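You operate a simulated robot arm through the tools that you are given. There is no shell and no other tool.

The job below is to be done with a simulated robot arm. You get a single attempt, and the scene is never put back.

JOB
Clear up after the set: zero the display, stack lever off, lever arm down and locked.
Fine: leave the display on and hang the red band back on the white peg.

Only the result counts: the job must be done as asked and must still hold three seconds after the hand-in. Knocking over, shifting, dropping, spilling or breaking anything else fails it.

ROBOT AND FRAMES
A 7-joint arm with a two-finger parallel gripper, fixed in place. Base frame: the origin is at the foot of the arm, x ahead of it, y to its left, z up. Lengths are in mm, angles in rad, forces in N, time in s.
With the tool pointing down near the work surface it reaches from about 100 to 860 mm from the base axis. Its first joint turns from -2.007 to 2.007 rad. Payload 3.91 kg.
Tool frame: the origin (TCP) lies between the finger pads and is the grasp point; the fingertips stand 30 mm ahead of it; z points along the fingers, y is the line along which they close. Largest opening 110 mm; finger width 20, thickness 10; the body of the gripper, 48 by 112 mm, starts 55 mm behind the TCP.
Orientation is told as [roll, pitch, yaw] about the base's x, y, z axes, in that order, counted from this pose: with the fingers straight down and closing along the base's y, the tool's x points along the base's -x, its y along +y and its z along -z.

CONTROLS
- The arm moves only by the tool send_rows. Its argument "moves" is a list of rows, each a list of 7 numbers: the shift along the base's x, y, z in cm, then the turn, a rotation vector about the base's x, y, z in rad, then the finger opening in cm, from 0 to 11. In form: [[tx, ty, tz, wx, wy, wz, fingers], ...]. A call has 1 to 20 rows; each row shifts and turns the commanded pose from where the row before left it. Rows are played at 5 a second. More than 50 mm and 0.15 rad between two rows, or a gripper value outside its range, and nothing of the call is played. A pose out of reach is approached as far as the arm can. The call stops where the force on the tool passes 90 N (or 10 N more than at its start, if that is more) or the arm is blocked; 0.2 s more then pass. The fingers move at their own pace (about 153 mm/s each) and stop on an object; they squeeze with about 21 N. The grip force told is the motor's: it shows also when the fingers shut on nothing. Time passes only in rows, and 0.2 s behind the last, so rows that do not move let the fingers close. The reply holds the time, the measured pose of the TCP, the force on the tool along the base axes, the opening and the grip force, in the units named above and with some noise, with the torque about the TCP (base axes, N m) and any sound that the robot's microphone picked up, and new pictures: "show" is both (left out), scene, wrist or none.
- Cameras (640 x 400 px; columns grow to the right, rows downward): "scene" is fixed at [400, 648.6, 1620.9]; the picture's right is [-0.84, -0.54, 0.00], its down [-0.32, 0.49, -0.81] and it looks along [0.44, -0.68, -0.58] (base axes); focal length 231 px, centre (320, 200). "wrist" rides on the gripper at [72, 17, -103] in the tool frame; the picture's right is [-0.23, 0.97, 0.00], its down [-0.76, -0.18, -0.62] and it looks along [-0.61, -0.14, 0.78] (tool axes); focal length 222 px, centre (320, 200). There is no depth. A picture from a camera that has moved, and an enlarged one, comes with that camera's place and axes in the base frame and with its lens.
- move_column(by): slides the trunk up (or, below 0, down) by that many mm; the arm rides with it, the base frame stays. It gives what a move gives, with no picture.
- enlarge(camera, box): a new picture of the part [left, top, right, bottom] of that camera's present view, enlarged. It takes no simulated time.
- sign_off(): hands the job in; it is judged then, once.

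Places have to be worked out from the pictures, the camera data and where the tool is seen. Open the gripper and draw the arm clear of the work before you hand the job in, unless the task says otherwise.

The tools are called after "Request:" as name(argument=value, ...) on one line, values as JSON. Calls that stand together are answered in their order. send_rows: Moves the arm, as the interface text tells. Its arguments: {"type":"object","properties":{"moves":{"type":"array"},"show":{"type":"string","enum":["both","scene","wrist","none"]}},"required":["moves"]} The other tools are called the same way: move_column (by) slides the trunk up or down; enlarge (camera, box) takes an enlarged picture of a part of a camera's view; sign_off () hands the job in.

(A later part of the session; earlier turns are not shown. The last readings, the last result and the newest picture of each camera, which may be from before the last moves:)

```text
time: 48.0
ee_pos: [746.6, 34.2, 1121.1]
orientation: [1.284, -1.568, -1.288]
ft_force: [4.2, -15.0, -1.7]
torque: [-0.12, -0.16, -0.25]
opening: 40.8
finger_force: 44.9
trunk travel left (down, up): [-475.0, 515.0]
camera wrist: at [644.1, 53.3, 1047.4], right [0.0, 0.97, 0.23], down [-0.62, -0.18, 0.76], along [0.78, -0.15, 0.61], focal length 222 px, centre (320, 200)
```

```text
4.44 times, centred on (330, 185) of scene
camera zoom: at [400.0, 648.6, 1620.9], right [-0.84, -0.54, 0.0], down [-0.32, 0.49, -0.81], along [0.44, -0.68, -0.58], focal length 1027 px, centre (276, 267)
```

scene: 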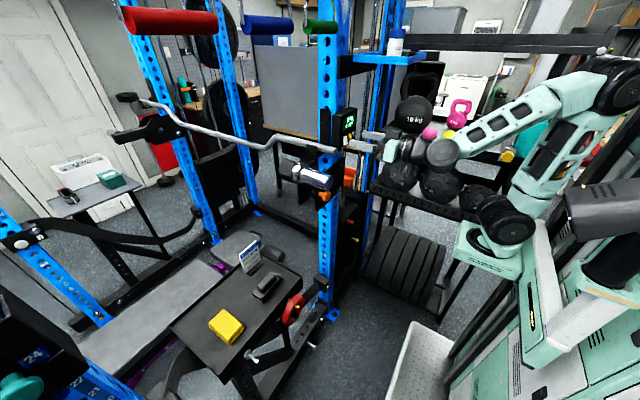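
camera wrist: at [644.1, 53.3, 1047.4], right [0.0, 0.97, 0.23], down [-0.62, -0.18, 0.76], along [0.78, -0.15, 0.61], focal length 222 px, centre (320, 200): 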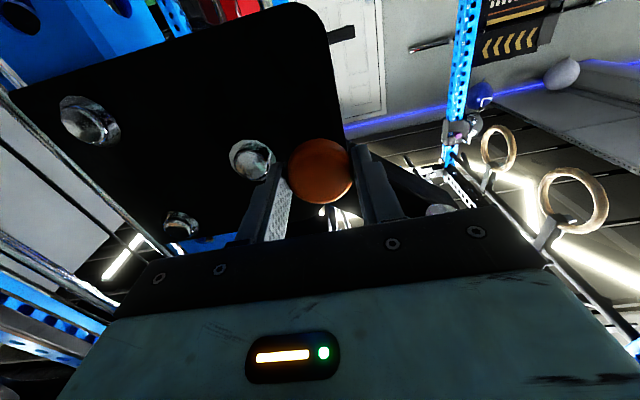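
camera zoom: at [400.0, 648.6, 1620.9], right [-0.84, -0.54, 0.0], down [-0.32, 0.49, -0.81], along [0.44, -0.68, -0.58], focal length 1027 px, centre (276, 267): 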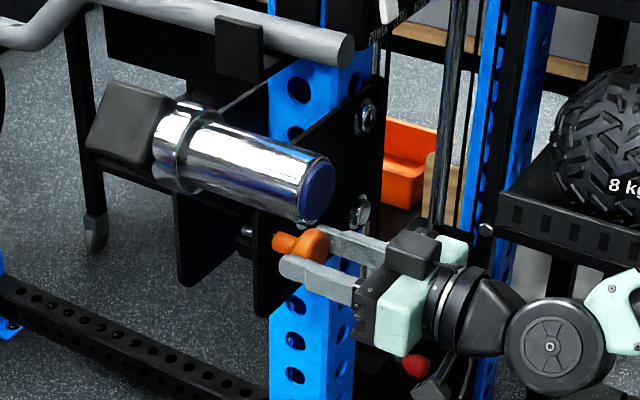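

The pin comes out against a light spring (~4 N); the sideways -15 N tells me to shift ~1.7 mm toward -y. Continuing to pull.

Request:
send_rows(moves=[[-0.2, -0.17, -0.1, 0, 0, 0, 3.0], [-0.3, 0, 0, 0, 0, 0, 3.0], [-0.3, 0, 0, 0, 0, 0, 3.0]], show="wrist")

Request:
enlarge(camera="scene", box=[280, 140, 380, 230])

```text
time: 48.8
ee_pos: [738.5, 35.0, 1119.0]
orientation: [2.137, -1.569, -2.14]
ft_force: [4.8, -15.2, 4.6]
torque: [-0.05, 0.06, -0.15]
opening: 41.0
finger_force: 45.1
trunk travel left (down, up): [-475.0, 515.0]
camera wrist: at [636.3, 53.1, 1047.2], right [0.0, 0.97, 0.23], down [-0.62, -0.18, 0.76], along [0.78, -0.14, 0.61], focal length 222 px, centre (320, 200)
```

wrist: 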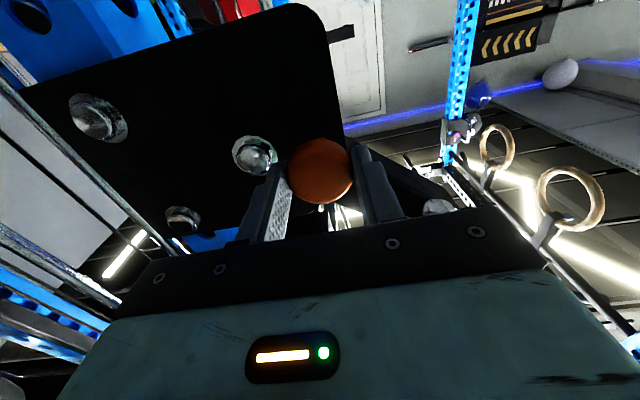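

```text
4.44 times, centred on (330, 185) of scene
camera zoom: at [400.0, 648.6, 1620.9], right [-0.84, -0.54, 0.0], down [-0.32, 0.49, -0.81], along [0.44, -0.68, -0.58], focal length 1027 px, centre (276, 267)
```

zoom: 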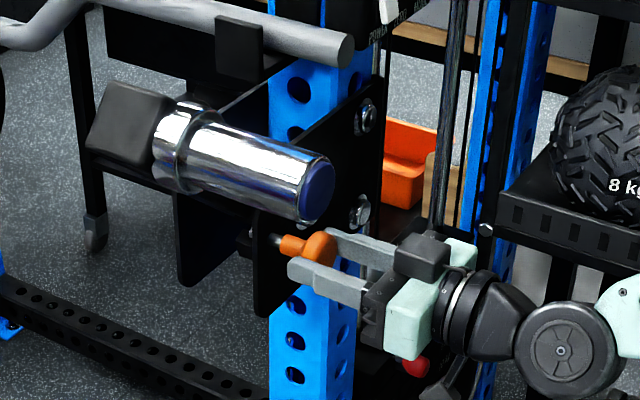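

The pin is out ~14 mm with a nearly constant ~5 N and the arm stays put. I'll pull a bit further and then look at the bracket gap.

Request:
send_rows(moves=[[-0.3, -0.15, -0.05, 0, 0, 0, 3.0], [-0.3, 0, 0, 0, 0, 0, 3.0]], show="none")

Request:
enlarge(camera="scene", box=[290, 160, 350, 215])

```text
time: 49.4
ee_pos: [732.2, 35.2, 1120.0]
orientation: [2.588, -1.567, -2.588]
ft_force: [-2.5, -10.9, 10.0]
torque: [0.05, 0.09, 0.03]
opening: 41.0
finger_force: 44.7
trunk travel left (down, up): [-475.0, 515.0]
```

```text
7.27 times, centred on (320, 188) of scene
camera zoom: at [400.0, 648.6, 1620.9], right [-0.84, -0.54, 0.0], down [-0.32, 0.49, -0.81], along [0.44, -0.68, -0.58], focal length 1680 px, centre (320, 291)
```

zoom: 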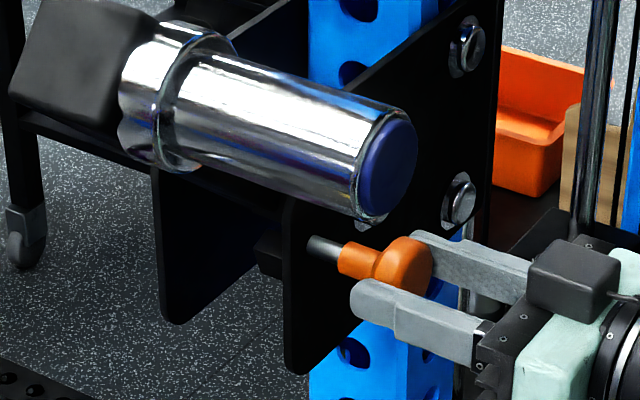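

The x-force flipped to -2.5 N: the plunger has passed over-centre and wants to stay out. I'll follow it a few mm more to its outer stop and then release.

Request:
send_rows(moves=[[-0.3, -0.1, -0.1, 0, 0, 0, 3.0]], show="none")

```text
time: 49.8
ee_pos: [730.7, 34.6, 1119.4]
orientation: [2.872, -1.566, -2.868]
ft_force: [22.6, 0.2, 20.7]
torque: [0.0, 0.2, 0.1]
opening: 41.1
finger_force: 45.3
trunk travel left (down, up): [-475.0, 515.0]
```

Outer stop reached (~21 mm of travel). I relieve the load, open the fingers and check that the pin stays out.

Request:
send_rows(moves=[[0.15, 0, 0.2, 0, 0, 0, 3.0], [0, 0, 0, 0, 0, 0, 6.0], [0, 0, 0, 0, 0, 0, 6.0]], show="wrist")

Request:
enlarge(camera="scene", box=[290, 160, 350, 215])

```text
time: 50.5
ee_pos: [731.7, 34.0, 1118.9]
orientation: [0.247, -1.569, -0.243]
ft_force: [0.9, 0.8, -0.1]
torque: [-0.01, -0.04, 0.0]
opening: 60.0
finger_force: 0.1
trunk travel left (down, up): [-475.0, 515.0]
camera wrist: at [628.2, 51.8, 1046.2], right [0.0, 0.97, 0.23], down [-0.62, -0.18, 0.76], along [0.78, -0.14, 0.61], focal length 222 px, centre (320, 200)
```

wrist: 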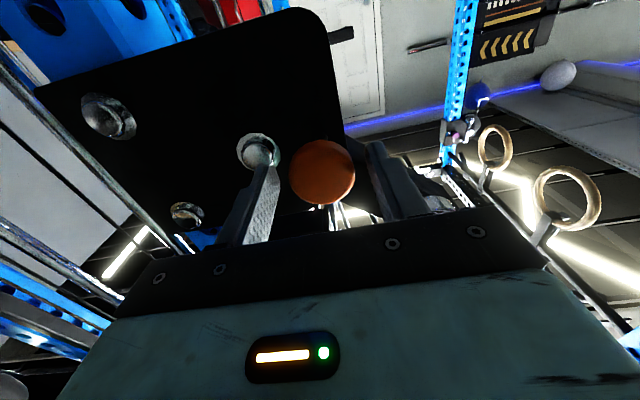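

```text
7.27 times, centred on (320, 188) of scene
camera zoom: at [400.0, 648.6, 1620.9], right [-0.84, -0.54, 0.0], down [-0.32, 0.49, -0.81], along [0.44, -0.68, -0.58], focal length 1680 px, centre (320, 291)
```

zoom: 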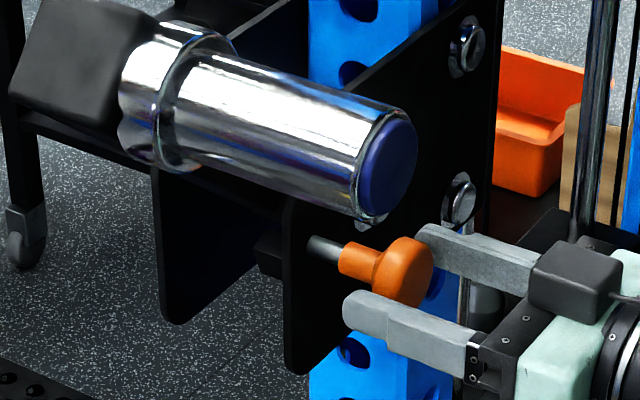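

The pin stays parked in the out position. Now I retract and go to a standoff in front of the chrome sleeve's end at about (699,138,1253), rolling the tool so the fingers straddle it along the arm's tangent.

Request:
send_rows(moves=[[-4.5, 0, 0, 0, 0, 0, 8], [-4.5, 0, 0, 0, 0, 0, 8], [0, 1.73, 2.23, -0.141, 0, 0, 8], [0, 1.73, 2.23, -0.141, 0, 0, 8], [0, 1.73, 2.23, -0.141, 0, 0, 8], [0, 1.73, 2.23, -0.141, 0, 0, 8], [0, 1.73, 2.23, -0.141, 0, 0, 8], [0, 1.73, 2.23, -0.141, 0, 0, 8], [0, 0, 0, 0, 0, 0, 8]], show="both")

Request:
enlarge(camera="scene", box=[270, 120, 390, 220])

```text
time: 52.5
ee_pos: [640.3, 136.8, 1251.1]
orientation: [-1.571, -0.725, 1.571]
ft_force: [-0.9, -0.2, 0.1]
torque: [0.01, -0.01, -0.01]
opening: 80.2
finger_force: 0.0
trunk travel left (down, up): [-475.0, 515.0]
camera wrist: at [537.0, 95.1, 1189.9], right [0.0, 0.82, -0.58], down [-0.62, 0.45, 0.64], along [0.78, 0.36, 0.51], focal length 222 px, centre (320, 200)
```

scene: 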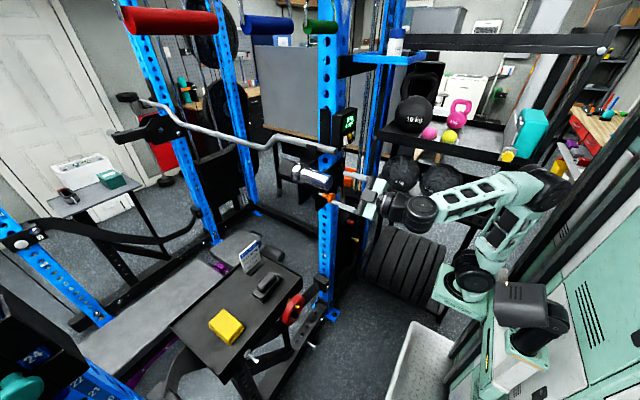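
wrist: 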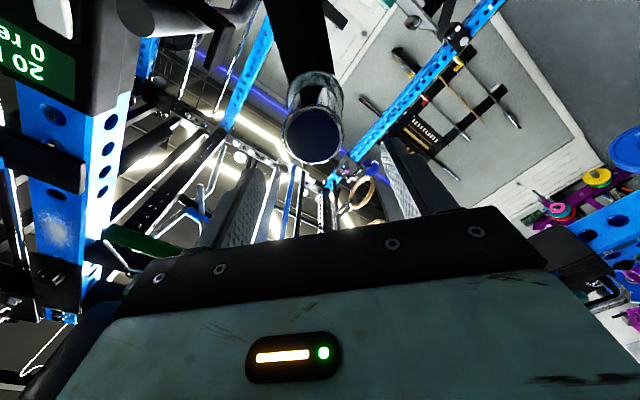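

```text
4.00 times, centred on (330, 170) of scene
camera zoom: at [400.0, 648.6, 1620.9], right [-0.84, -0.54, 0.0], down [-0.32, 0.49, -0.81], along [0.44, -0.68, -0.58], focal length 924 px, centre (280, 320)
```

zoom: 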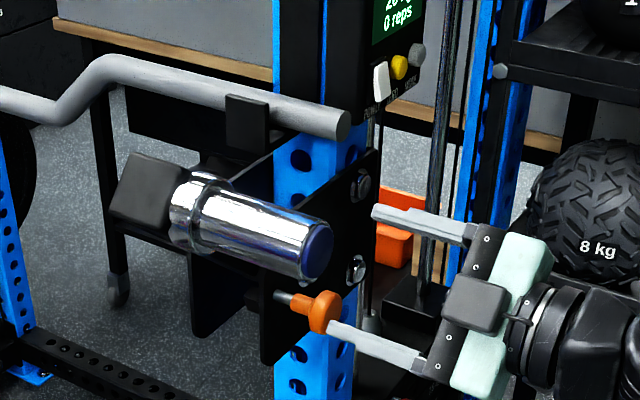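

The blue cap is seen at about (702,127,1246), arm angle ~42° (r≈192 from the pivot). I correct sideways and advance so the fingers straddle the sleeve.

Request:
send_rows(moves=[[0, -0.9, -0.5, 0, 0, 0, 8], [2.5, 0, 0, 0, 0, 0, 8], [2.5, 0, 0, 0, 0, 0, 8], [0, 0, 0, 0, 0, 0, 8]], show="wrist")

Request:
enlarge(camera="scene", box=[270, 120, 390, 220])

```text
time: 53.5
ee_pos: [690.0, 128.2, 1249.2]
orientation: [-1.569, -0.727, 1.57]
ft_force: [0.2, -0.1, 0.7]
torque: [0.0, -0.01, 0.01]
opening: 80.1
finger_force: 0.0
trunk travel left (down, up): [-475.0, 515.0]
camera wrist: at [587.0, 85.7, 1187.6], right [0.0, 0.82, -0.58], down [-0.62, 0.45, 0.64], along [0.78, 0.36, 0.51], focal length 222 px, centre (320, 200)
```

wrist: 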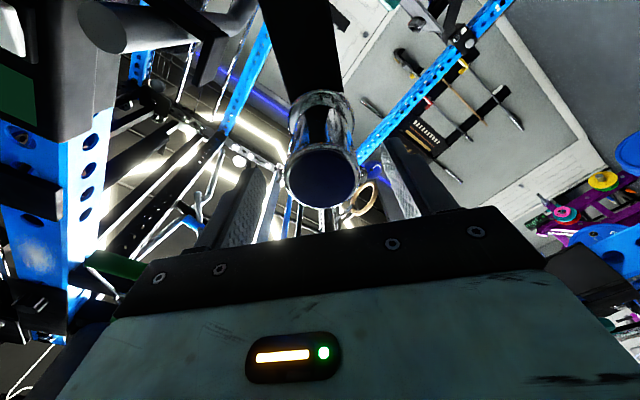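

```text
4.00 times, centred on (330, 170) of scene
camera zoom: at [400.0, 648.6, 1620.9], right [-0.84, -0.54, 0.0], down [-0.32, 0.49, -0.81], along [0.44, -0.68, -0.58], focal length 924 px, centre (280, 320)
```

zoom: 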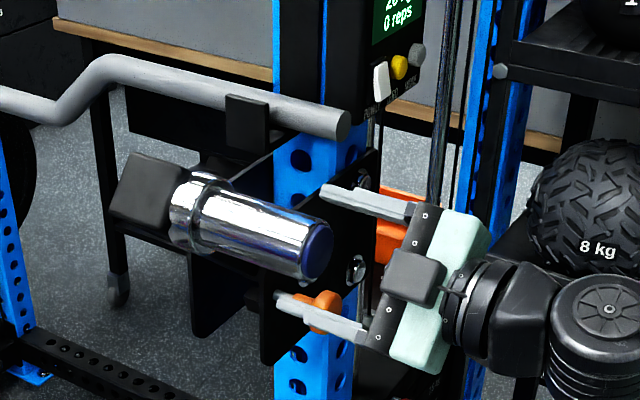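

Two-view triangulation puts the sleeve end at (712,130.6,1250), diameter ~50 mm. I advance 45 mm over it and close to ~56 mm, loosely cradling the sleeve.

Request:
send_rows(moves=[[2.25, 0.1, 0.05, 0, 0, 0, 8], [2.25, 0.1, 0.05, 0, 0, 0, 8], [0, 0, 0, 0, 0, 0, 5.6], [0, 0, 0, 0, 0, 0, 5.6]], show="wrist")

Request:
enlarge(camera="scene", box=[270, 120, 390, 220])

```text
time: 54.5
ee_pos: [736.7, 129.3, 1249.3]
orientation: [-1.571, -0.726, 1.57]
ft_force: [0.3, 0.2, 0.1]
torque: [0.0, 0.01, 0.02]
opening: 56.3
finger_force: 0.2
trunk travel left (down, up): [-475.0, 515.0]
camera wrist: at [633.2, 87.3, 1188.0], right [0.0, 0.82, -0.58], down [-0.62, 0.45, 0.64], along [0.78, 0.36, 0.51], focal length 222 px, centre (320, 200)
```

wrist: 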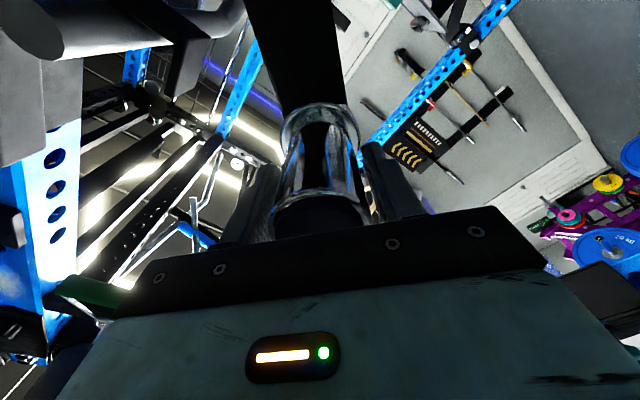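

```text
4.00 times, centred on (330, 170) of scene
camera zoom: at [400.0, 648.6, 1620.9], right [-0.84, -0.54, 0.0], down [-0.32, 0.49, -0.81], along [0.44, -0.68, -0.58], focal length 924 px, centre (280, 320)
```

zoom: 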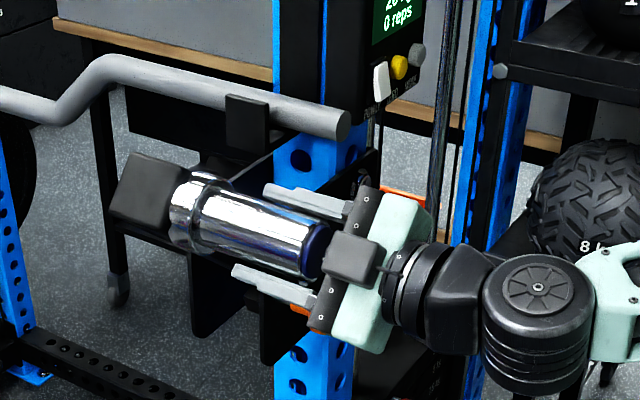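

The sleeve is cradled between the fingers with no load. I start bringing the arm down along its arc in small steps to feel the resistance.

Request:
send_rows(moves=[[0, 0.67, -0.77, -0.05, 0, 0, 5.6], [0, 0.6, -0.77, -0.05, 0, 0, 5.6], [0, 0.57, -0.8, -0.05, 0, 0, 5.6]], show="wrist")

Request:
enlarge(camera="scene", box=[270, 120, 390, 220])

```text
time: 55.4
ee_pos: [736.0, 149.0, 1225.7]
orientation: [-1.57, -0.572, 1.572]
ft_force: [0.8, -0.6, 1.6]
torque: [0.04, -0.02, -0.07]
opening: 56.8
finger_force: 0.7
trunk travel left (down, up): [-475.0, 515.0]
camera wrist: at [632.9, 98.1, 1172.0], right [0.0, 0.72, -0.69], down [-0.62, 0.54, 0.56], along [0.78, 0.43, 0.45], focal length 222 px, centre (320, 200)
```

wrist: 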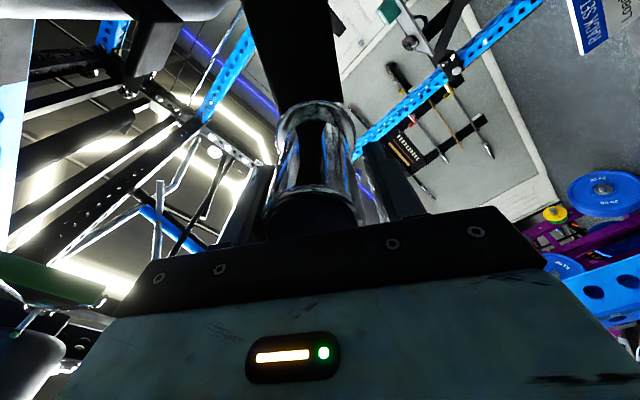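

```text
4.00 times, centred on (330, 170) of scene
camera zoom: at [400.0, 648.6, 1620.9], right [-0.84, -0.54, 0.0], down [-0.32, 0.49, -0.81], along [0.44, -0.68, -0.58], focal length 924 px, centre (280, 320)
```

zoom: 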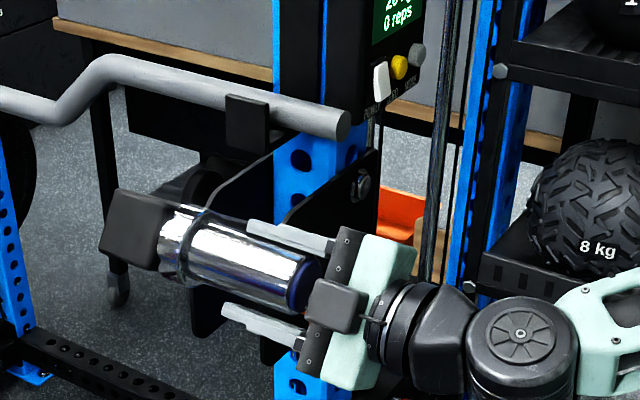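

The arm comes down easily (~2 N). Continuing along the arc to about 0.17 rad above horizontal.

Request:
send_rows(moves=[[0, 0.7, -1.16, -0.07, 0, 0, 5.6], [0, 0.64, -1.21, -0.07, 0, 0, 5.6], [0, 0.55, -1.26, -0.07, 0, 0, 5.6], [0, 0.47, -1.29, -0.07, 0, 0, 5.6], [0, 0.37, -1.32, -0.07, 0, 0, 5.6], [0, 0.28, -1.34, -0.07, 0, 0, 5.6]], show="wrist")

Request:
enlarge(camera="scene", box=[250, 120, 390, 240])

```text
time: 56.8
ee_pos: [737.0, 179.5, 1150.1]
orientation: [-1.567, -0.152, 1.569]
ft_force: [-0.2, -1.1, -13.0]
torque: [-0.08, -0.35, -0.08]
opening: 62.5
finger_force: 6.6
trunk travel left (down, up): [-475.0, 515.0]
camera wrist: at [633.8, 110.4, 1121.5], right [0.0, 0.37, -0.93], down [-0.62, 0.73, 0.29], along [0.78, 0.58, 0.23], focal length 222 px, centre (320, 200)
```

wrist: 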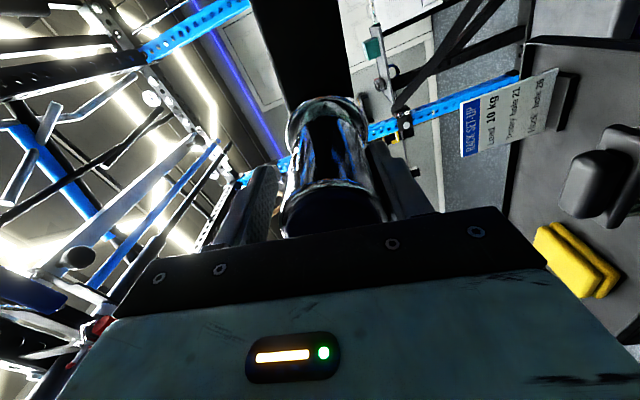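

```text
3.33 times, centred on (320, 180) of scene
camera zoom: at [400.0, 648.6, 1620.9], right [-0.84, -0.54, 0.0], down [-0.32, 0.49, -0.81], along [0.44, -0.68, -0.58], focal length 770 px, centre (320, 267)
```

zoom: 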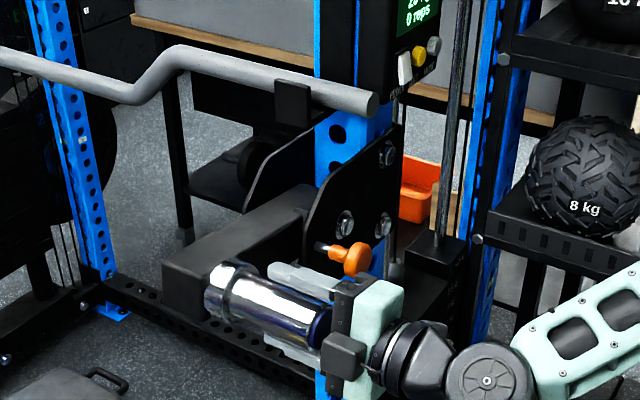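

The arm's weight (~13 N) now rests on the lower finger, so it's under control. I continue down in smaller steps toward the stop.

Request:
send_rows(moves=[[0, 0.14, -0.97, -0.05, 0, 0, 5.6], [0, 0.09, -0.97, -0.05, 0, 0, 5.6]], show="none")

Request:
enlarge(camera="scene", box=[250, 120, 390, 240])

```text
time: 57.4
ee_pos: [736.8, 180.6, 1130.1]
orientation: [-1.57, -0.055, 1.569]
ft_force: [3.5, -2.7, -13.2]
torque: [-0.05, -0.48, 0.1]
opening: 62.8
finger_force: 6.9
trunk travel left (down, up): [-475.0, 515.0]
```

```text
3.33 times, centred on (320, 180) of scene
camera zoom: at [400.0, 648.6, 1620.9], right [-0.84, -0.54, 0.0], down [-0.32, 0.49, -0.81], along [0.44, -0.68, -0.58], focal length 770 px, centre (320, 267)
```

zoom: 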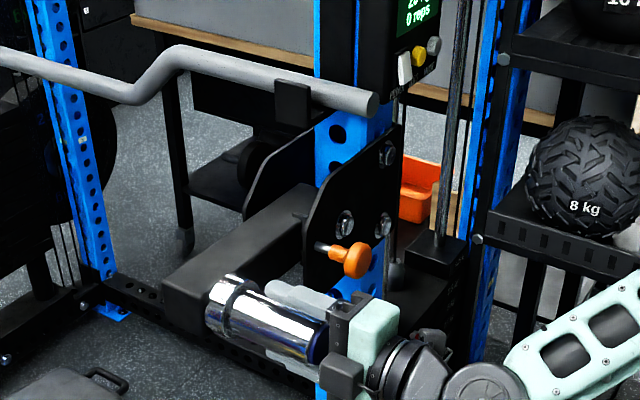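

Still carrying the arm's weight; continuing downward one step at a time.

Request:
send_rows(moves=[[0, 0.05, -0.5, -0.025, 0, 0, 5.6], [0, 0, -0.5, -0.025, 0, 0, 5.6]], show="none")

```text
time: 58.0
ee_pos: [734.8, 181.7, 1123.0]
orientation: [-1.574, -0.006, 1.571]
ft_force: [0.7, 0.1, -1.1]
torque: [0.01, 0.01, 0.02]
opening: 56.8
finger_force: 0.5
trunk travel left (down, up): [-475.0, 515.0]
```

The load vanished, so the arm has landed on its stop. Let me verify by pressing down slightly with the upper finger.

Request:
send_rows(moves=[[0, 0, -0.4, 0, 0, 0, 5.6], [0, 0, -0.3, 0, 0, 0, 5.6]], show="wrist")

Request:
enlarge(camera="scene", box=[250, 120, 390, 240])

```text
time: 58.5
ee_pos: [736.5, 180.2, 1115.9]
orientation: [-1.571, -0.008, 1.571]
ft_force: [1.9, 1.4, 4.6]
torque: [-0.04, 0.21, -0.09]
opening: 58.4
finger_force: 2.7
trunk travel left (down, up): [-475.0, 515.0]
camera wrist: at [632.9, 109.8, 1097.7], right [0.0, 0.23, -0.97], down [-0.62, 0.76, 0.18], along [0.78, 0.61, 0.15], focal length 222 px, centre (320, 200)
```

wrist: 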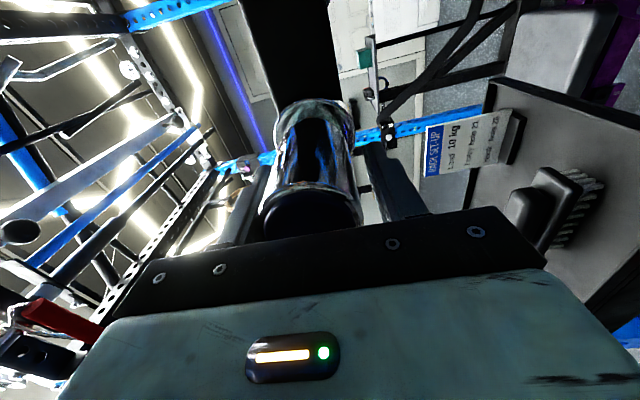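

```text
3.33 times, centred on (320, 180) of scene
camera zoom: at [400.0, 648.6, 1620.9], right [-0.84, -0.54, 0.0], down [-0.32, 0.49, -0.81], along [0.44, -0.68, -0.58], focal length 770 px, centre (320, 267)
```

zoom: 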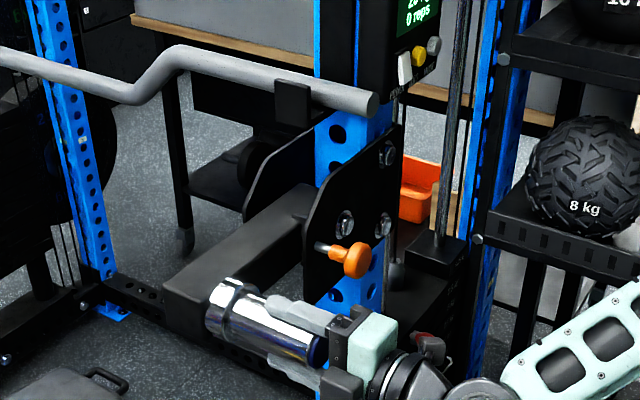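

The arm rests firmly at horizontal on its stop. I release it, retract, and move in front of the orange knob with closed fingers to push the pin home.

Request:
send_rows(moves=[[0, 0, 0.5, 0, 0, 0, 8], [0, 0, 0, 0, 0, 0, 8], [-3, 0, 0, 0, 0, 0, 8], [-3, 0, 0, 0, 0, 0, 8], [-3, 0, 0, 0, 0, 0, 8], [0, -3.6, 0, 0, 0, 0, 0], [0, -3.6, 0, 0, 0, 0, 0], [0, -3.6, 0, 0, 0, 0, 0], [0, -3.6, 0, 0, 0, 0, 0], [0, 0, 0, 0, 0, 0, 0]], show="wrist")

Request:
enlarge(camera="scene", box=[250, 120, 390, 240])

```text
time: 60.8
ee_pos: [646.6, 34.5, 1118.7]
orientation: [-1.572, -0.008, 1.571]
ft_force: [0.0, -0.6, 0.1]
torque: [-0.01, -0.01, 0.05]
opening: 0.0
finger_force: 21.1
trunk travel left (down, up): [-475.0, 515.0]
camera wrist: at [543.0, -36.6, 1100.7], right [0.0, 0.23, -0.97], down [-0.62, 0.76, 0.18], along [0.78, 0.61, 0.15], focal length 222 px, centre (320, 200)
```

wrist: 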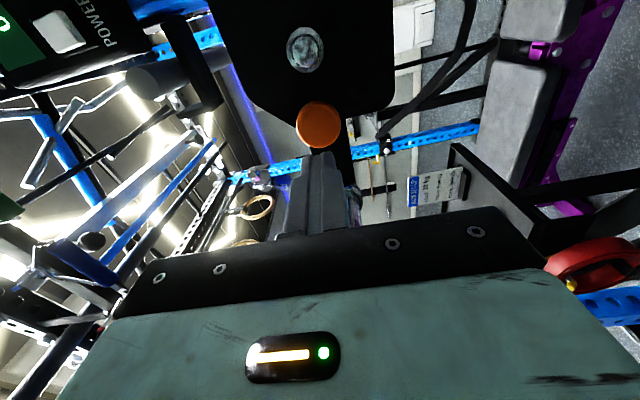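

```text
3.33 times, centred on (320, 180) of scene
camera zoom: at [400.0, 648.6, 1620.9], right [-0.84, -0.54, 0.0], down [-0.32, 0.49, -0.81], along [0.44, -0.68, -0.58], focal length 770 px, centre (320, 267)
```

zoom: 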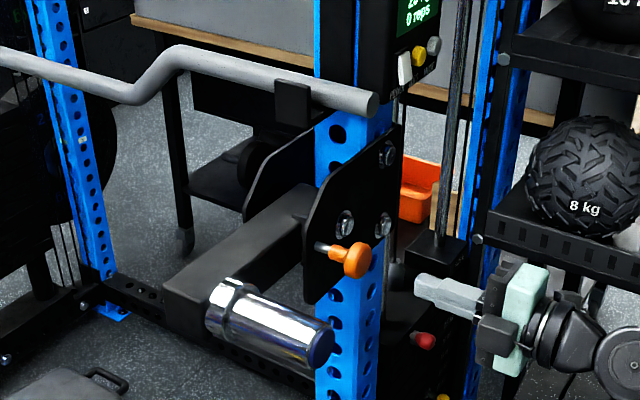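

The knob is dead ahead of the closed fingertips. I advance to near contact, then push it inward in small steps.

Request:
send_rows(moves=[[3.5, 0.1, 0, 0, 0, 0, 0], [3.3, 0, 0, 0, 0, 0, 0], [0.5, 0, 0, 0, 0, 0, 0], [0.5, 0, 0, 0, 0, 0, 0]], show="none")

Request:
enlarge(camera="scene", box=[280, 150, 360, 220])

```text
time: 61.8
ee_pos: [724.7, 37.8, 1118.7]
orientation: [-1.572, -0.007, 1.572]
ft_force: [0.0, 0.1, -0.8]
torque: [-0.04, 0.02, 0.01]
opening: 0.0
finger_force: 21.2
trunk travel left (down, up): [-475.0, 515.0]
```

```text
5.71 times, centred on (320, 185) of scene
camera zoom: at [400.0, 648.6, 1620.9], right [-0.84, -0.54, 0.0], down [-0.32, 0.49, -0.81], along [0.44, -0.68, -0.58], focal length 1320 px, centre (320, 286)
```

zoom: 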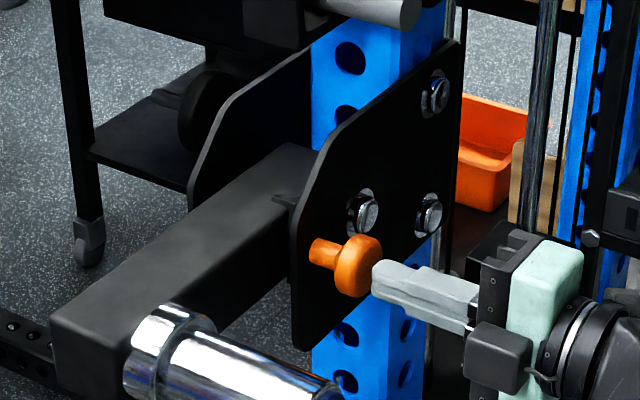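

The silver shank has already disappeared into the plate: it snapped over-centre and went inward. I follow up to check that it's fully home.

Request:
send_rows(moves=[[0.5, 0, 0, 0, 0, 0, 0], [0.5, 0, 0, 0, 0, 0, 0], [0.4, 0, 0, 0, 0, 0, 0]], show="none")

Request:
enlarge(camera="scene", box=[280, 150, 360, 220])

```text
time: 62.5
ee_pos: [732.8, 39.5, 1119.3]
orientation: [-1.571, -0.009, 1.573]
ft_force: [-79.5, -15.4, -10.3]
torque: [-0.01, 0.32, -0.46]
opening: 0.1
finger_force: 20.9
trunk travel left (down, up): [-475.0, 515.0]
```

```text
5.71 times, centred on (320, 185) of scene
camera zoom: at [400.0, 648.6, 1620.9], right [-0.84, -0.54, 0.0], down [-0.32, 0.49, -0.81], along [0.44, -0.68, -0.58], focal length 1320 px, centre (320, 286)
```

zoom: 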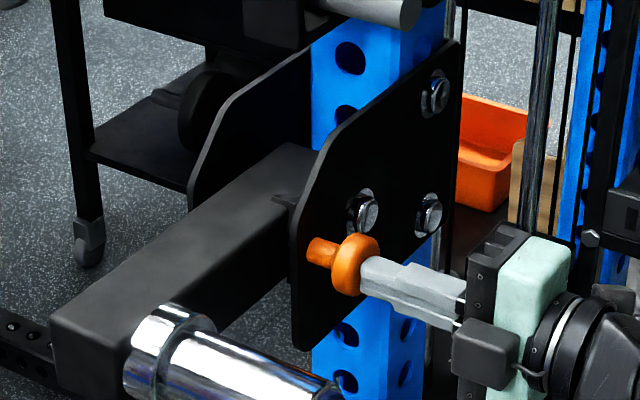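

There's a hard stop (80 N) – I back off at once, then compare the knob's position with the earlier "in" picture using the same zoom box.

Request:
send_rows(moves=[[-1.0, -0.2, 0, 0, 0, 0, 0], [-3, 0, 0, 0, 0, 0, 0], [-3, 0, 0, 0, 0, 0, 0], [0, 0, 0, 0, 0, 0, 0]], show="wrist")

Request:
enlarge(camera="scene", box=[280, 140, 380, 230])

Request:
enlarge(camera="scene", box=[290, 165, 340, 215])

Request:
enlarge(camera="wrist", box=[240, 60, 400, 180])

```text
time: 63.5
ee_pos: [669.4, 35.3, 1117.1]
orientation: [-1.571, -0.005, 1.573]
ft_force: [0.3, -0.3, -0.6]
torque: [0.01, 0.0, 0.04]
opening: 0.1
finger_force: 20.9
trunk travel left (down, up): [-475.0, 515.0]
camera wrist: at [566.6, -35.6, 1099.7], right [0.0, 0.23, -0.97], down [-0.62, 0.76, 0.18], along [0.78, 0.61, 0.15], focal length 222 px, centre (320, 200)
```

wrist: 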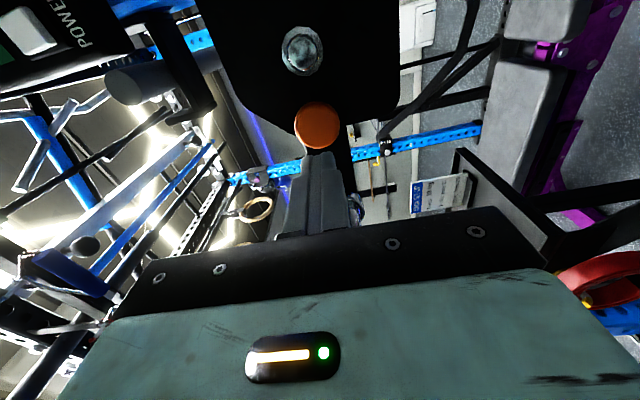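

```text
4.44 times, centred on (330, 185) of scene
camera zoom: at [400.0, 648.6, 1620.9], right [-0.84, -0.54, 0.0], down [-0.32, 0.49, -0.81], along [0.44, -0.68, -0.58], focal length 1027 px, centre (276, 267)
```

zoom: 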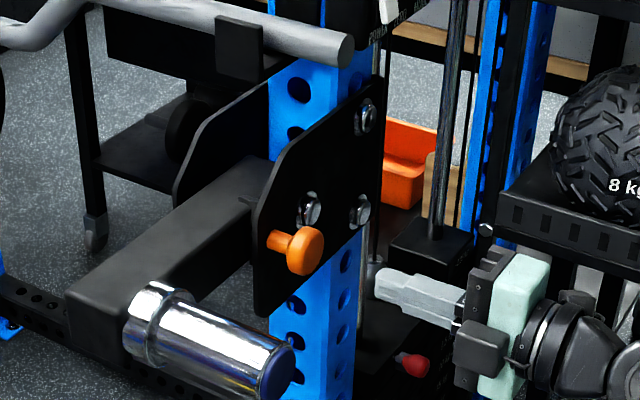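

```text
8.00 times, centred on (315, 190) of scene
camera zoom: at [400.0, 648.6, 1620.9], right [-0.84, -0.54, 0.0], down [-0.32, 0.49, -0.81], along [0.44, -0.68, -0.58], focal length 1848 px, centre (360, 280)
```

zoom: 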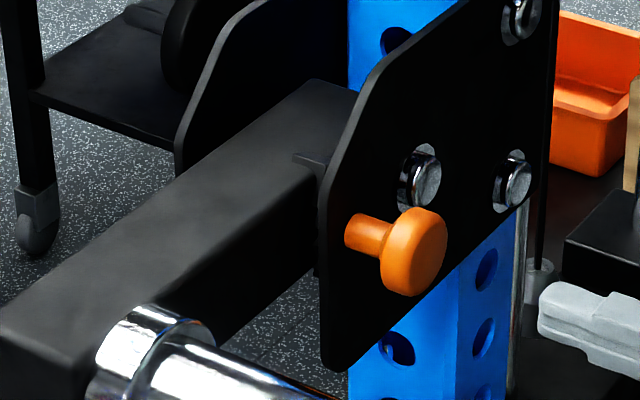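

```text
3.33 times, centred on (320, 120) of wrist
camera zoom: at [566.6, -35.6, 1099.7], right [0.0, 0.23, -0.97], down [-0.62, 0.76, 0.18], along [0.78, 0.61, 0.15], focal length 740 px, centre (320, 467)
```

zoom: 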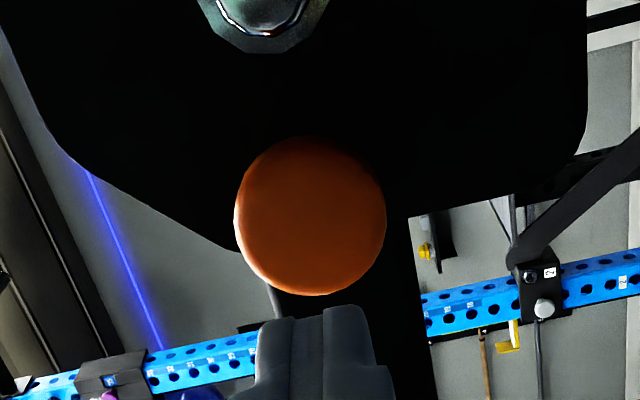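

The knob's picture is identical to its original fully-in position, so the pin is home with the arm horizontal. To confirm the lock, I'll straddle the sleeve again and lift very gently.

Request:
send_rows(moves=[[-2.3, 0, 0, 0, 0, 0, 8], [0, 3.65, 0, 0, 0, 0, 8], [0, 3.65, 0, 0, 0, 0, 8], [0, 3.65, 0, 0, 0, 0, 8], [0, 3.65, 0, 0, 0, 0, 8], [3, 0, 0.2, 0, 0, 0, 8], [3, 0, 0, 0, 0, 0, 8], [2.5, 0, 0, 0, 0, 0, 8], [0, 0, 0, 0, 0, 0, 8]], show="none")

Request:
enlarge(camera="scene", box=[250, 120, 390, 240])

```text
time: 65.5
ee_pos: [729.5, 182.1, 1119.4]
orientation: [-1.57, -0.009, 1.571]
ft_force: [0.5, -0.1, 0.4]
torque: [0.03, -0.02, 0.03]
opening: 80.0
finger_force: 0.1
trunk travel left (down, up): [-475.0, 515.0]
```

```text
3.33 times, centred on (320, 180) of scene
camera zoom: at [400.0, 648.6, 1620.9], right [-0.84, -0.54, 0.0], down [-0.32, 0.49, -0.81], along [0.44, -0.68, -0.58], focal length 770 px, centre (320, 267)
```

zoom: 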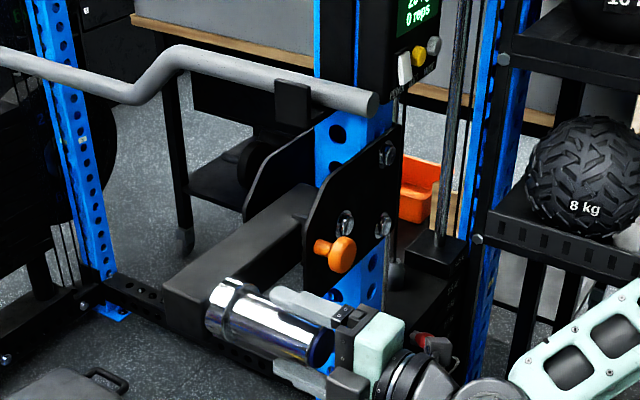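

Straddling again; closing to 56 mm and lifting a few mm at a time.

Request:
send_rows(moves=[[0, 0, 0, 0, 0, 0, 5.6], [0, 0, 0, 0, 0, 0, 5.6], [0, 0, 0.5, 0, 0, 0, 5.6], [0, 0, 0.4, 0, 0, 0, 5.6], [0, 0, 0.4, 0, 0, 0, 5.6]], show="none")

```text
time: 66.8
ee_pos: [730.2, 182.4, 1131.8]
orientation: [-1.566, -0.004, 1.572]
ft_force: [-5.3, 0.3, -13.9]
torque: [0.03, -0.2, -0.02]
opening: 63.1
finger_force: 7.5
trunk travel left (down, up): [-475.0, 515.0]
```

The reading (-14 N) could still just be the arm's weight; lifting a few mm more will tell.

Request:
send_rows(moves=[[0, 0, 0.4, 0, 0, 0, 5.6], [0, 0, 0.3, 0, 0, 0, 5.6]], show="none")

Request:
enlarge(camera="scene", box=[250, 120, 390, 240])

```text
time: 67.3
ee_pos: [730.5, 183.1, 1138.2]
orientation: [-1.566, -0.006, 1.574]
ft_force: [-11.6, 0.2, -27.5]
torque: [0.03, -0.33, 0.01]
opening: 70.2
finger_force: 14.3
trunk travel left (down, up): [-475.0, 515.0]
```

```text
3.33 times, centred on (320, 180) of scene
camera zoom: at [400.0, 648.6, 1620.9], right [-0.84, -0.54, 0.0], down [-0.32, 0.49, -0.81], along [0.44, -0.68, -0.58], focal length 770 px, centre (320, 267)
```

zoom: 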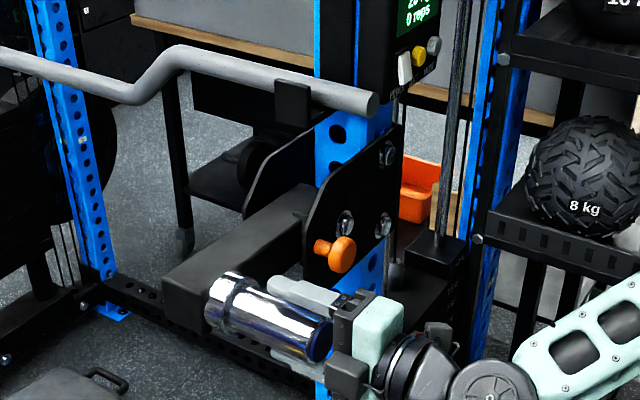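

The force climbs well beyond the 13 N the free arm weighed on the finger, and it isn't following, which is consistent with the pin being in its hole. I lower back, open and retract, then compare the arm's position.

Request:
send_rows(moves=[[0, 0, -0.6, 0, 0, 0, 5.6], [0, 0, -0.6, 0, 0, 0, 5.6], [0, 0, -0.6, 0, 0, 0, 5.6], [0, 0, 0, 0, 0, 0, 8.5], [0, 0, 0, 0, 0, 0, 8.5], [-3.5, 0, 0, 0, 0, 0, 8.5], [-3.5, 0, 0, 0, 0, 0, 8.5], [-2, 0, 0, 0, 0, 0, 8.5]], show="wrist")

Request:
enlarge(camera="scene", box=[280, 140, 380, 230])

Request:
enlarge(camera="scene", box=[250, 120, 390, 240])

```text
time: 69.2
ee_pos: [639.9, 183.8, 1125.3]
orientation: [-1.569, -0.008, 1.571]
ft_force: [0.5, -0.6, 1.4]
torque: [0.0, -0.03, 0.03]
opening: 85.0
finger_force: 0.0
trunk travel left (down, up): [-475.0, 515.0]
camera wrist: at [536.1, 111.7, 1106.4], right [0.0, 0.23, -0.97], down [-0.62, 0.76, 0.18], along [0.78, 0.61, 0.15], focal length 222 px, centre (320, 200)
```

wrist: 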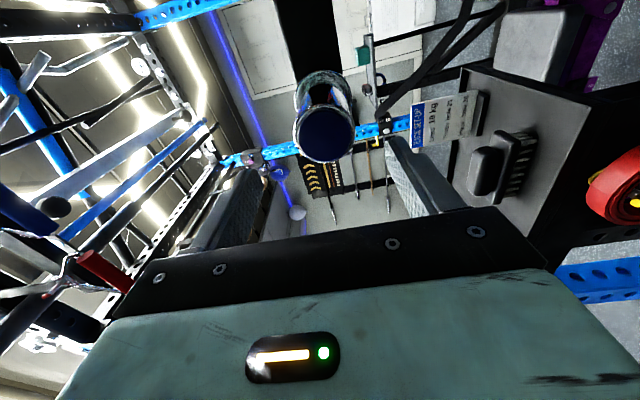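

```text
4.44 times, centred on (330, 185) of scene
camera zoom: at [400.0, 648.6, 1620.9], right [-0.84, -0.54, 0.0], down [-0.32, 0.49, -0.81], along [0.44, -0.68, -0.58], focal length 1027 px, centre (276, 267)
```

zoom: 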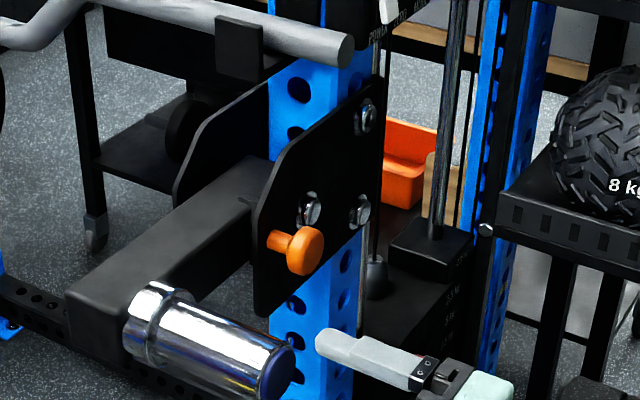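

```text
3.33 times, centred on (320, 180) of scene
camera zoom: at [400.0, 648.6, 1620.9], right [-0.84, -0.54, 0.0], down [-0.32, 0.49, -0.81], along [0.44, -0.68, -0.58], focal length 770 px, centre (320, 267)
```

zoom: 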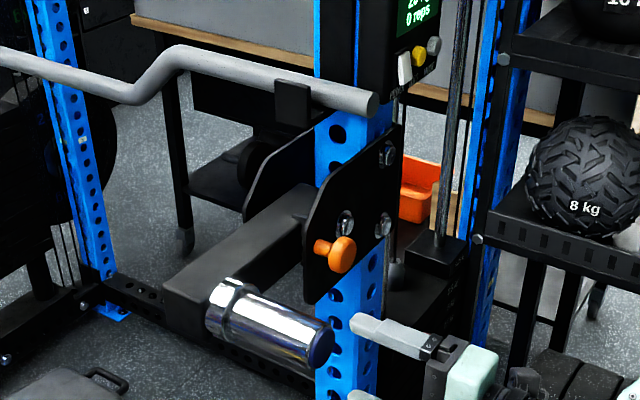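

The arm sits horizontal, unchanged, with the pin fully home. Now for the red band: I unroll the tool, back off slightly and lower the trunk toward the band's height (~800 mm).

Request:
send_rows(moves=[[-0.3, 0, 0, 0.1428, 0, 0, 4], [-0.3, 0, 0, 0.1428, 0, 0, 0], [-0.3, 0, 0, 0.1428, 0, 0, 0], [-0.3, 0, 0, 0.1428, 0, 0, 0], [-0.3, 0, 0, 0.1428, 0, 0, 0], [-0.3, 0, 0, 0.1428, 0, 0, 0], [0, 0, 0, 0.1428, 0, 0, 0], [0, 0, 0, 0.1428, 0, 0, 0], [0, 0, 0, 0.1428, 0, 0, 0], [0, 0, 0, 0.1428, 0, 0, 0], [0, 0, 0, 0.1428, 0, 0, 0], [0, 0, 0, 0, 0, 0, 0]], show="none")

Request:
move_column(by=-250)

Request:
enlarge(camera="wrist", box=[300, 0, 640, 240])

Request:
enlarge(camera="scene", box=[220, 140, 460, 360])

```text
time: 71.8
ee_pos: [622.7, 181.9, 1121.8]
orientation: [1.523, -1.564, -1.522]
ft_force: [0.0, 0.3, -0.3]
torque: [0.0, -0.02, -0.03]
opening: 0.0
finger_force: 20.9
trunk travel left (down, up): [-475.0, 515.0]
```

```text
time: 74.3
ee_pos: [621.6, 182.5, 872.2]
orientation: [1.519, -1.565, -1.519]
ft_force: [0.1, 1.2, 0.2]
torque: [0.04, -0.01, -0.03]
opening: 0.0
finger_force: 21.4
trunk travel left (down, up): [-225.0, 765.0]
```

```text
1.67 times, centred on (470, 120) of wrist
camera zoom: at [519.0, 200.4, 799.8], right [0.0, 0.97, 0.23], down [-0.62, -0.18, 0.76], along [0.78, -0.15, 0.61], focal length 370 px, centre (70, 333)
```

zoom: 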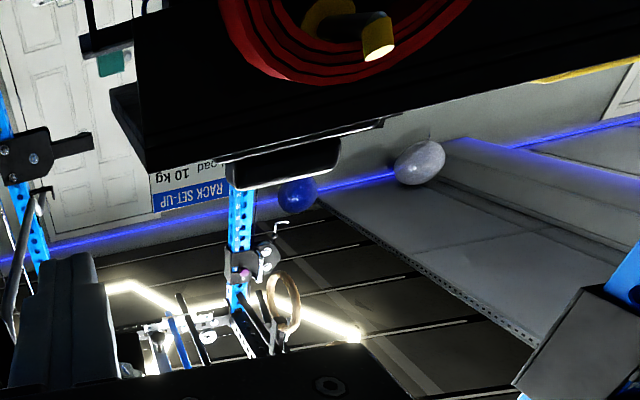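

```text
1.82 times, centred on (340, 250) of scene
camera zoom: at [400.0, 648.6, 1620.9], right [-0.84, -0.54, 0.0], down [-0.32, 0.49, -0.81], along [0.44, -0.68, -0.58], focal length 420 px, centre (284, 109)
```

zoom: 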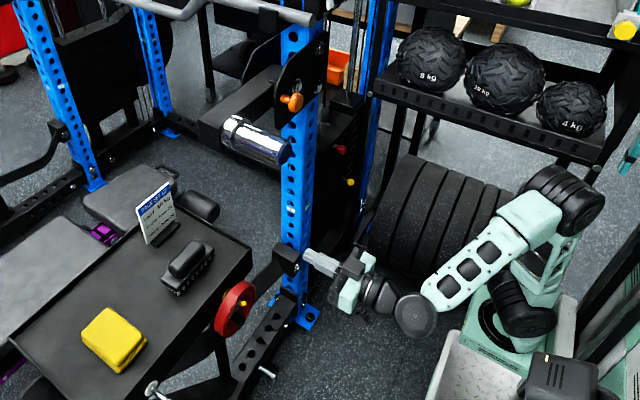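

The band is at the top of the frame; I tilt the camera down toward level and shift toward y≈300 to get a proper look at the band and both pegs.

Request:
send_rows(moves=[[-0.5, 3, 0, 0, 0.13, 0, 0], [-0.5, 3, 0, 0, 0.13, 0, 0], [-0.5, 3, 0, 0, 0.13, 0, 0], [-0.5, 3, 0, 0, 0.13, 0, 0], [0, 0, 0, 0, 0.1, 0, 0], [0, 0, 0, 0, 0, 0, 0]], show="wrist")

Request:
enlarge(camera="wrist", box=[280, 0, 640, 200])

```text
time: 75.7
ee_pos: [601.5, 302.7, 873.2]
orientation: [0.009, -0.949, -0.012]
ft_force: [0.3, 0.8, -0.1]
torque: [-0.01, -0.01, 0.0]
opening: 0.1
finger_force: 21.2
trunk travel left (down, up): [-225.0, 765.0]
camera wrist: at [475.9, 320.0, 875.0], right [0.14, 0.97, 0.19], down [-0.06, -0.18, 0.98], along [0.99, -0.14, 0.04], focal length 222 px, centre (320, 200)
```

wrist: 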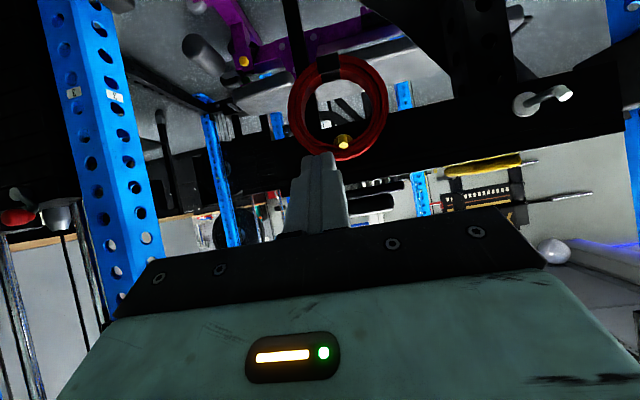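

```text
1.78 times, centred on (460, 100) of wrist
camera zoom: at [475.9, 320.0, 875.0], right [0.14, 0.97, 0.19], down [-0.06, -0.18, 0.98], along [0.99, -0.14, 0.04], focal length 395 px, centre (71, 378)
```

zoom: 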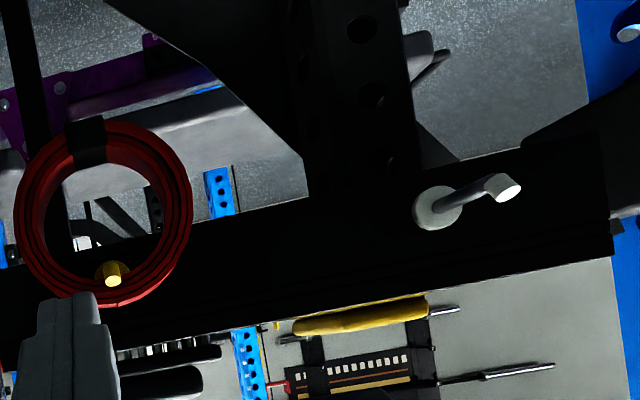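

Clear view now. Ring: outer Ø ≈109 mm, inner Ø ≈76 mm, centre ≈(725,324,790), with a black clip at its bottom; the pegs run along -x with tips at (705,322,830) yellow and (704,519,831) white, collars near x≈749. The ring is too wide to grip across, so I'll grip its wall on the -y side, with one finger inside the hole. First I lower the trunk a bit.

Request:
move_column(by=-110)

Request:
send_rows(moves=[[0.6, -0.5, 0.5, 0, -0.1244, 0, 5.2], [0.6, -0.5, 0.5, 0, -0.1244, 0, 5.2], [0.6, -0.5, 0.6, 0, -0.1244, 0, 5.2], [0.6, -0.5, 0.6, 0, -0.1244, 0, 5.2], [0.6, -0.5, 0.6, 0, -0.1244, 0, 5.2], [0, 0, 0, 0, 0, 0, 5.2]], show="wrist")

Request:
enlarge(camera="wrist", box=[180, 0, 480, 200])

Request:
enlarge(camera="scene", box=[240, 260, 400, 380])

```text
time: 77.2
ee_pos: [601.5, 303.5, 764.9]
orientation: [0.007, -0.951, -0.01]
ft_force: [-0.7, 0.2, -0.4]
torque: [0.01, 0.01, 0.02]
opening: 0.0
finger_force: 20.8
trunk travel left (down, up): [-115.0, 875.0]
```

```text
time: 78.5
ee_pos: [631.9, 277.3, 791.2]
orientation: [2.054, -1.565, -2.054]
ft_force: [-0.1, -0.4, 0.3]
torque: [-0.01, -0.01, 0.0]
opening: 52.0
finger_force: 0.0
trunk travel left (down, up): [-115.0, 875.0]
camera wrist: at [529.1, 295.0, 718.4], right [0.0, 0.97, 0.23], down [-0.63, -0.18, 0.76], along [0.78, -0.15, 0.61], focal length 222 px, centre (320, 200)
```

wrist: 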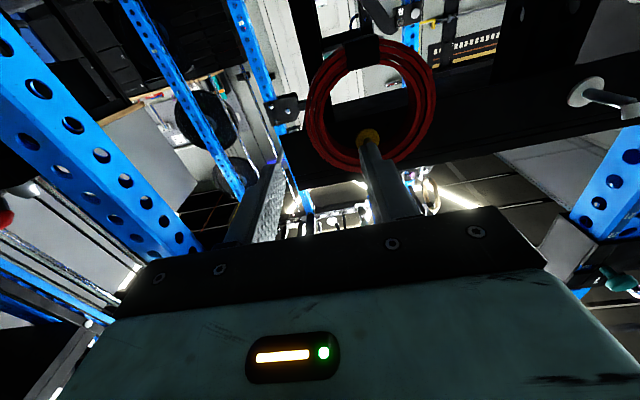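

```text
2.00 times, centred on (330, 100) of wrist
camera zoom: at [529.1, 295.0, 718.4], right [0.0, 0.97, 0.23], down [-0.63, -0.18, 0.76], along [0.78, -0.15, 0.61], focal length 444 px, centre (300, 400)
```

zoom: 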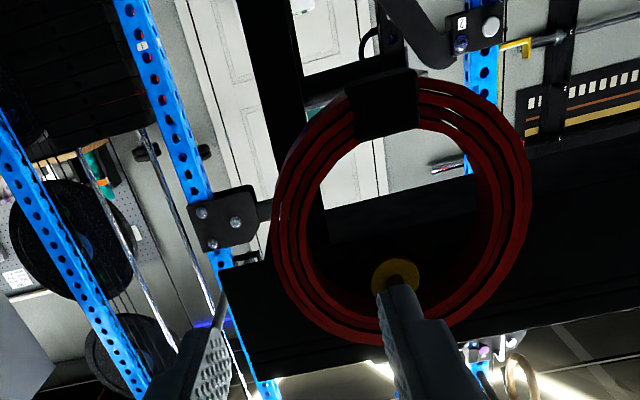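

```text
3.33 times, centred on (320, 320) of scene
camera zoom: at [400.0, 648.6, 1620.9], right [-0.84, -0.54, 0.0], down [-0.32, 0.49, -0.81], along [0.44, -0.68, -0.58], focal length 770 px, centre (320, -200)
```

zoom: 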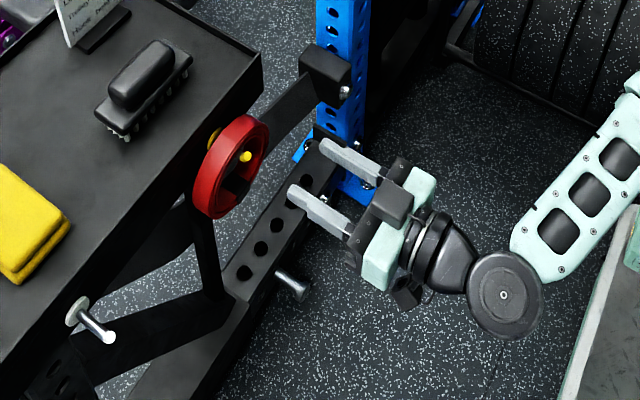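

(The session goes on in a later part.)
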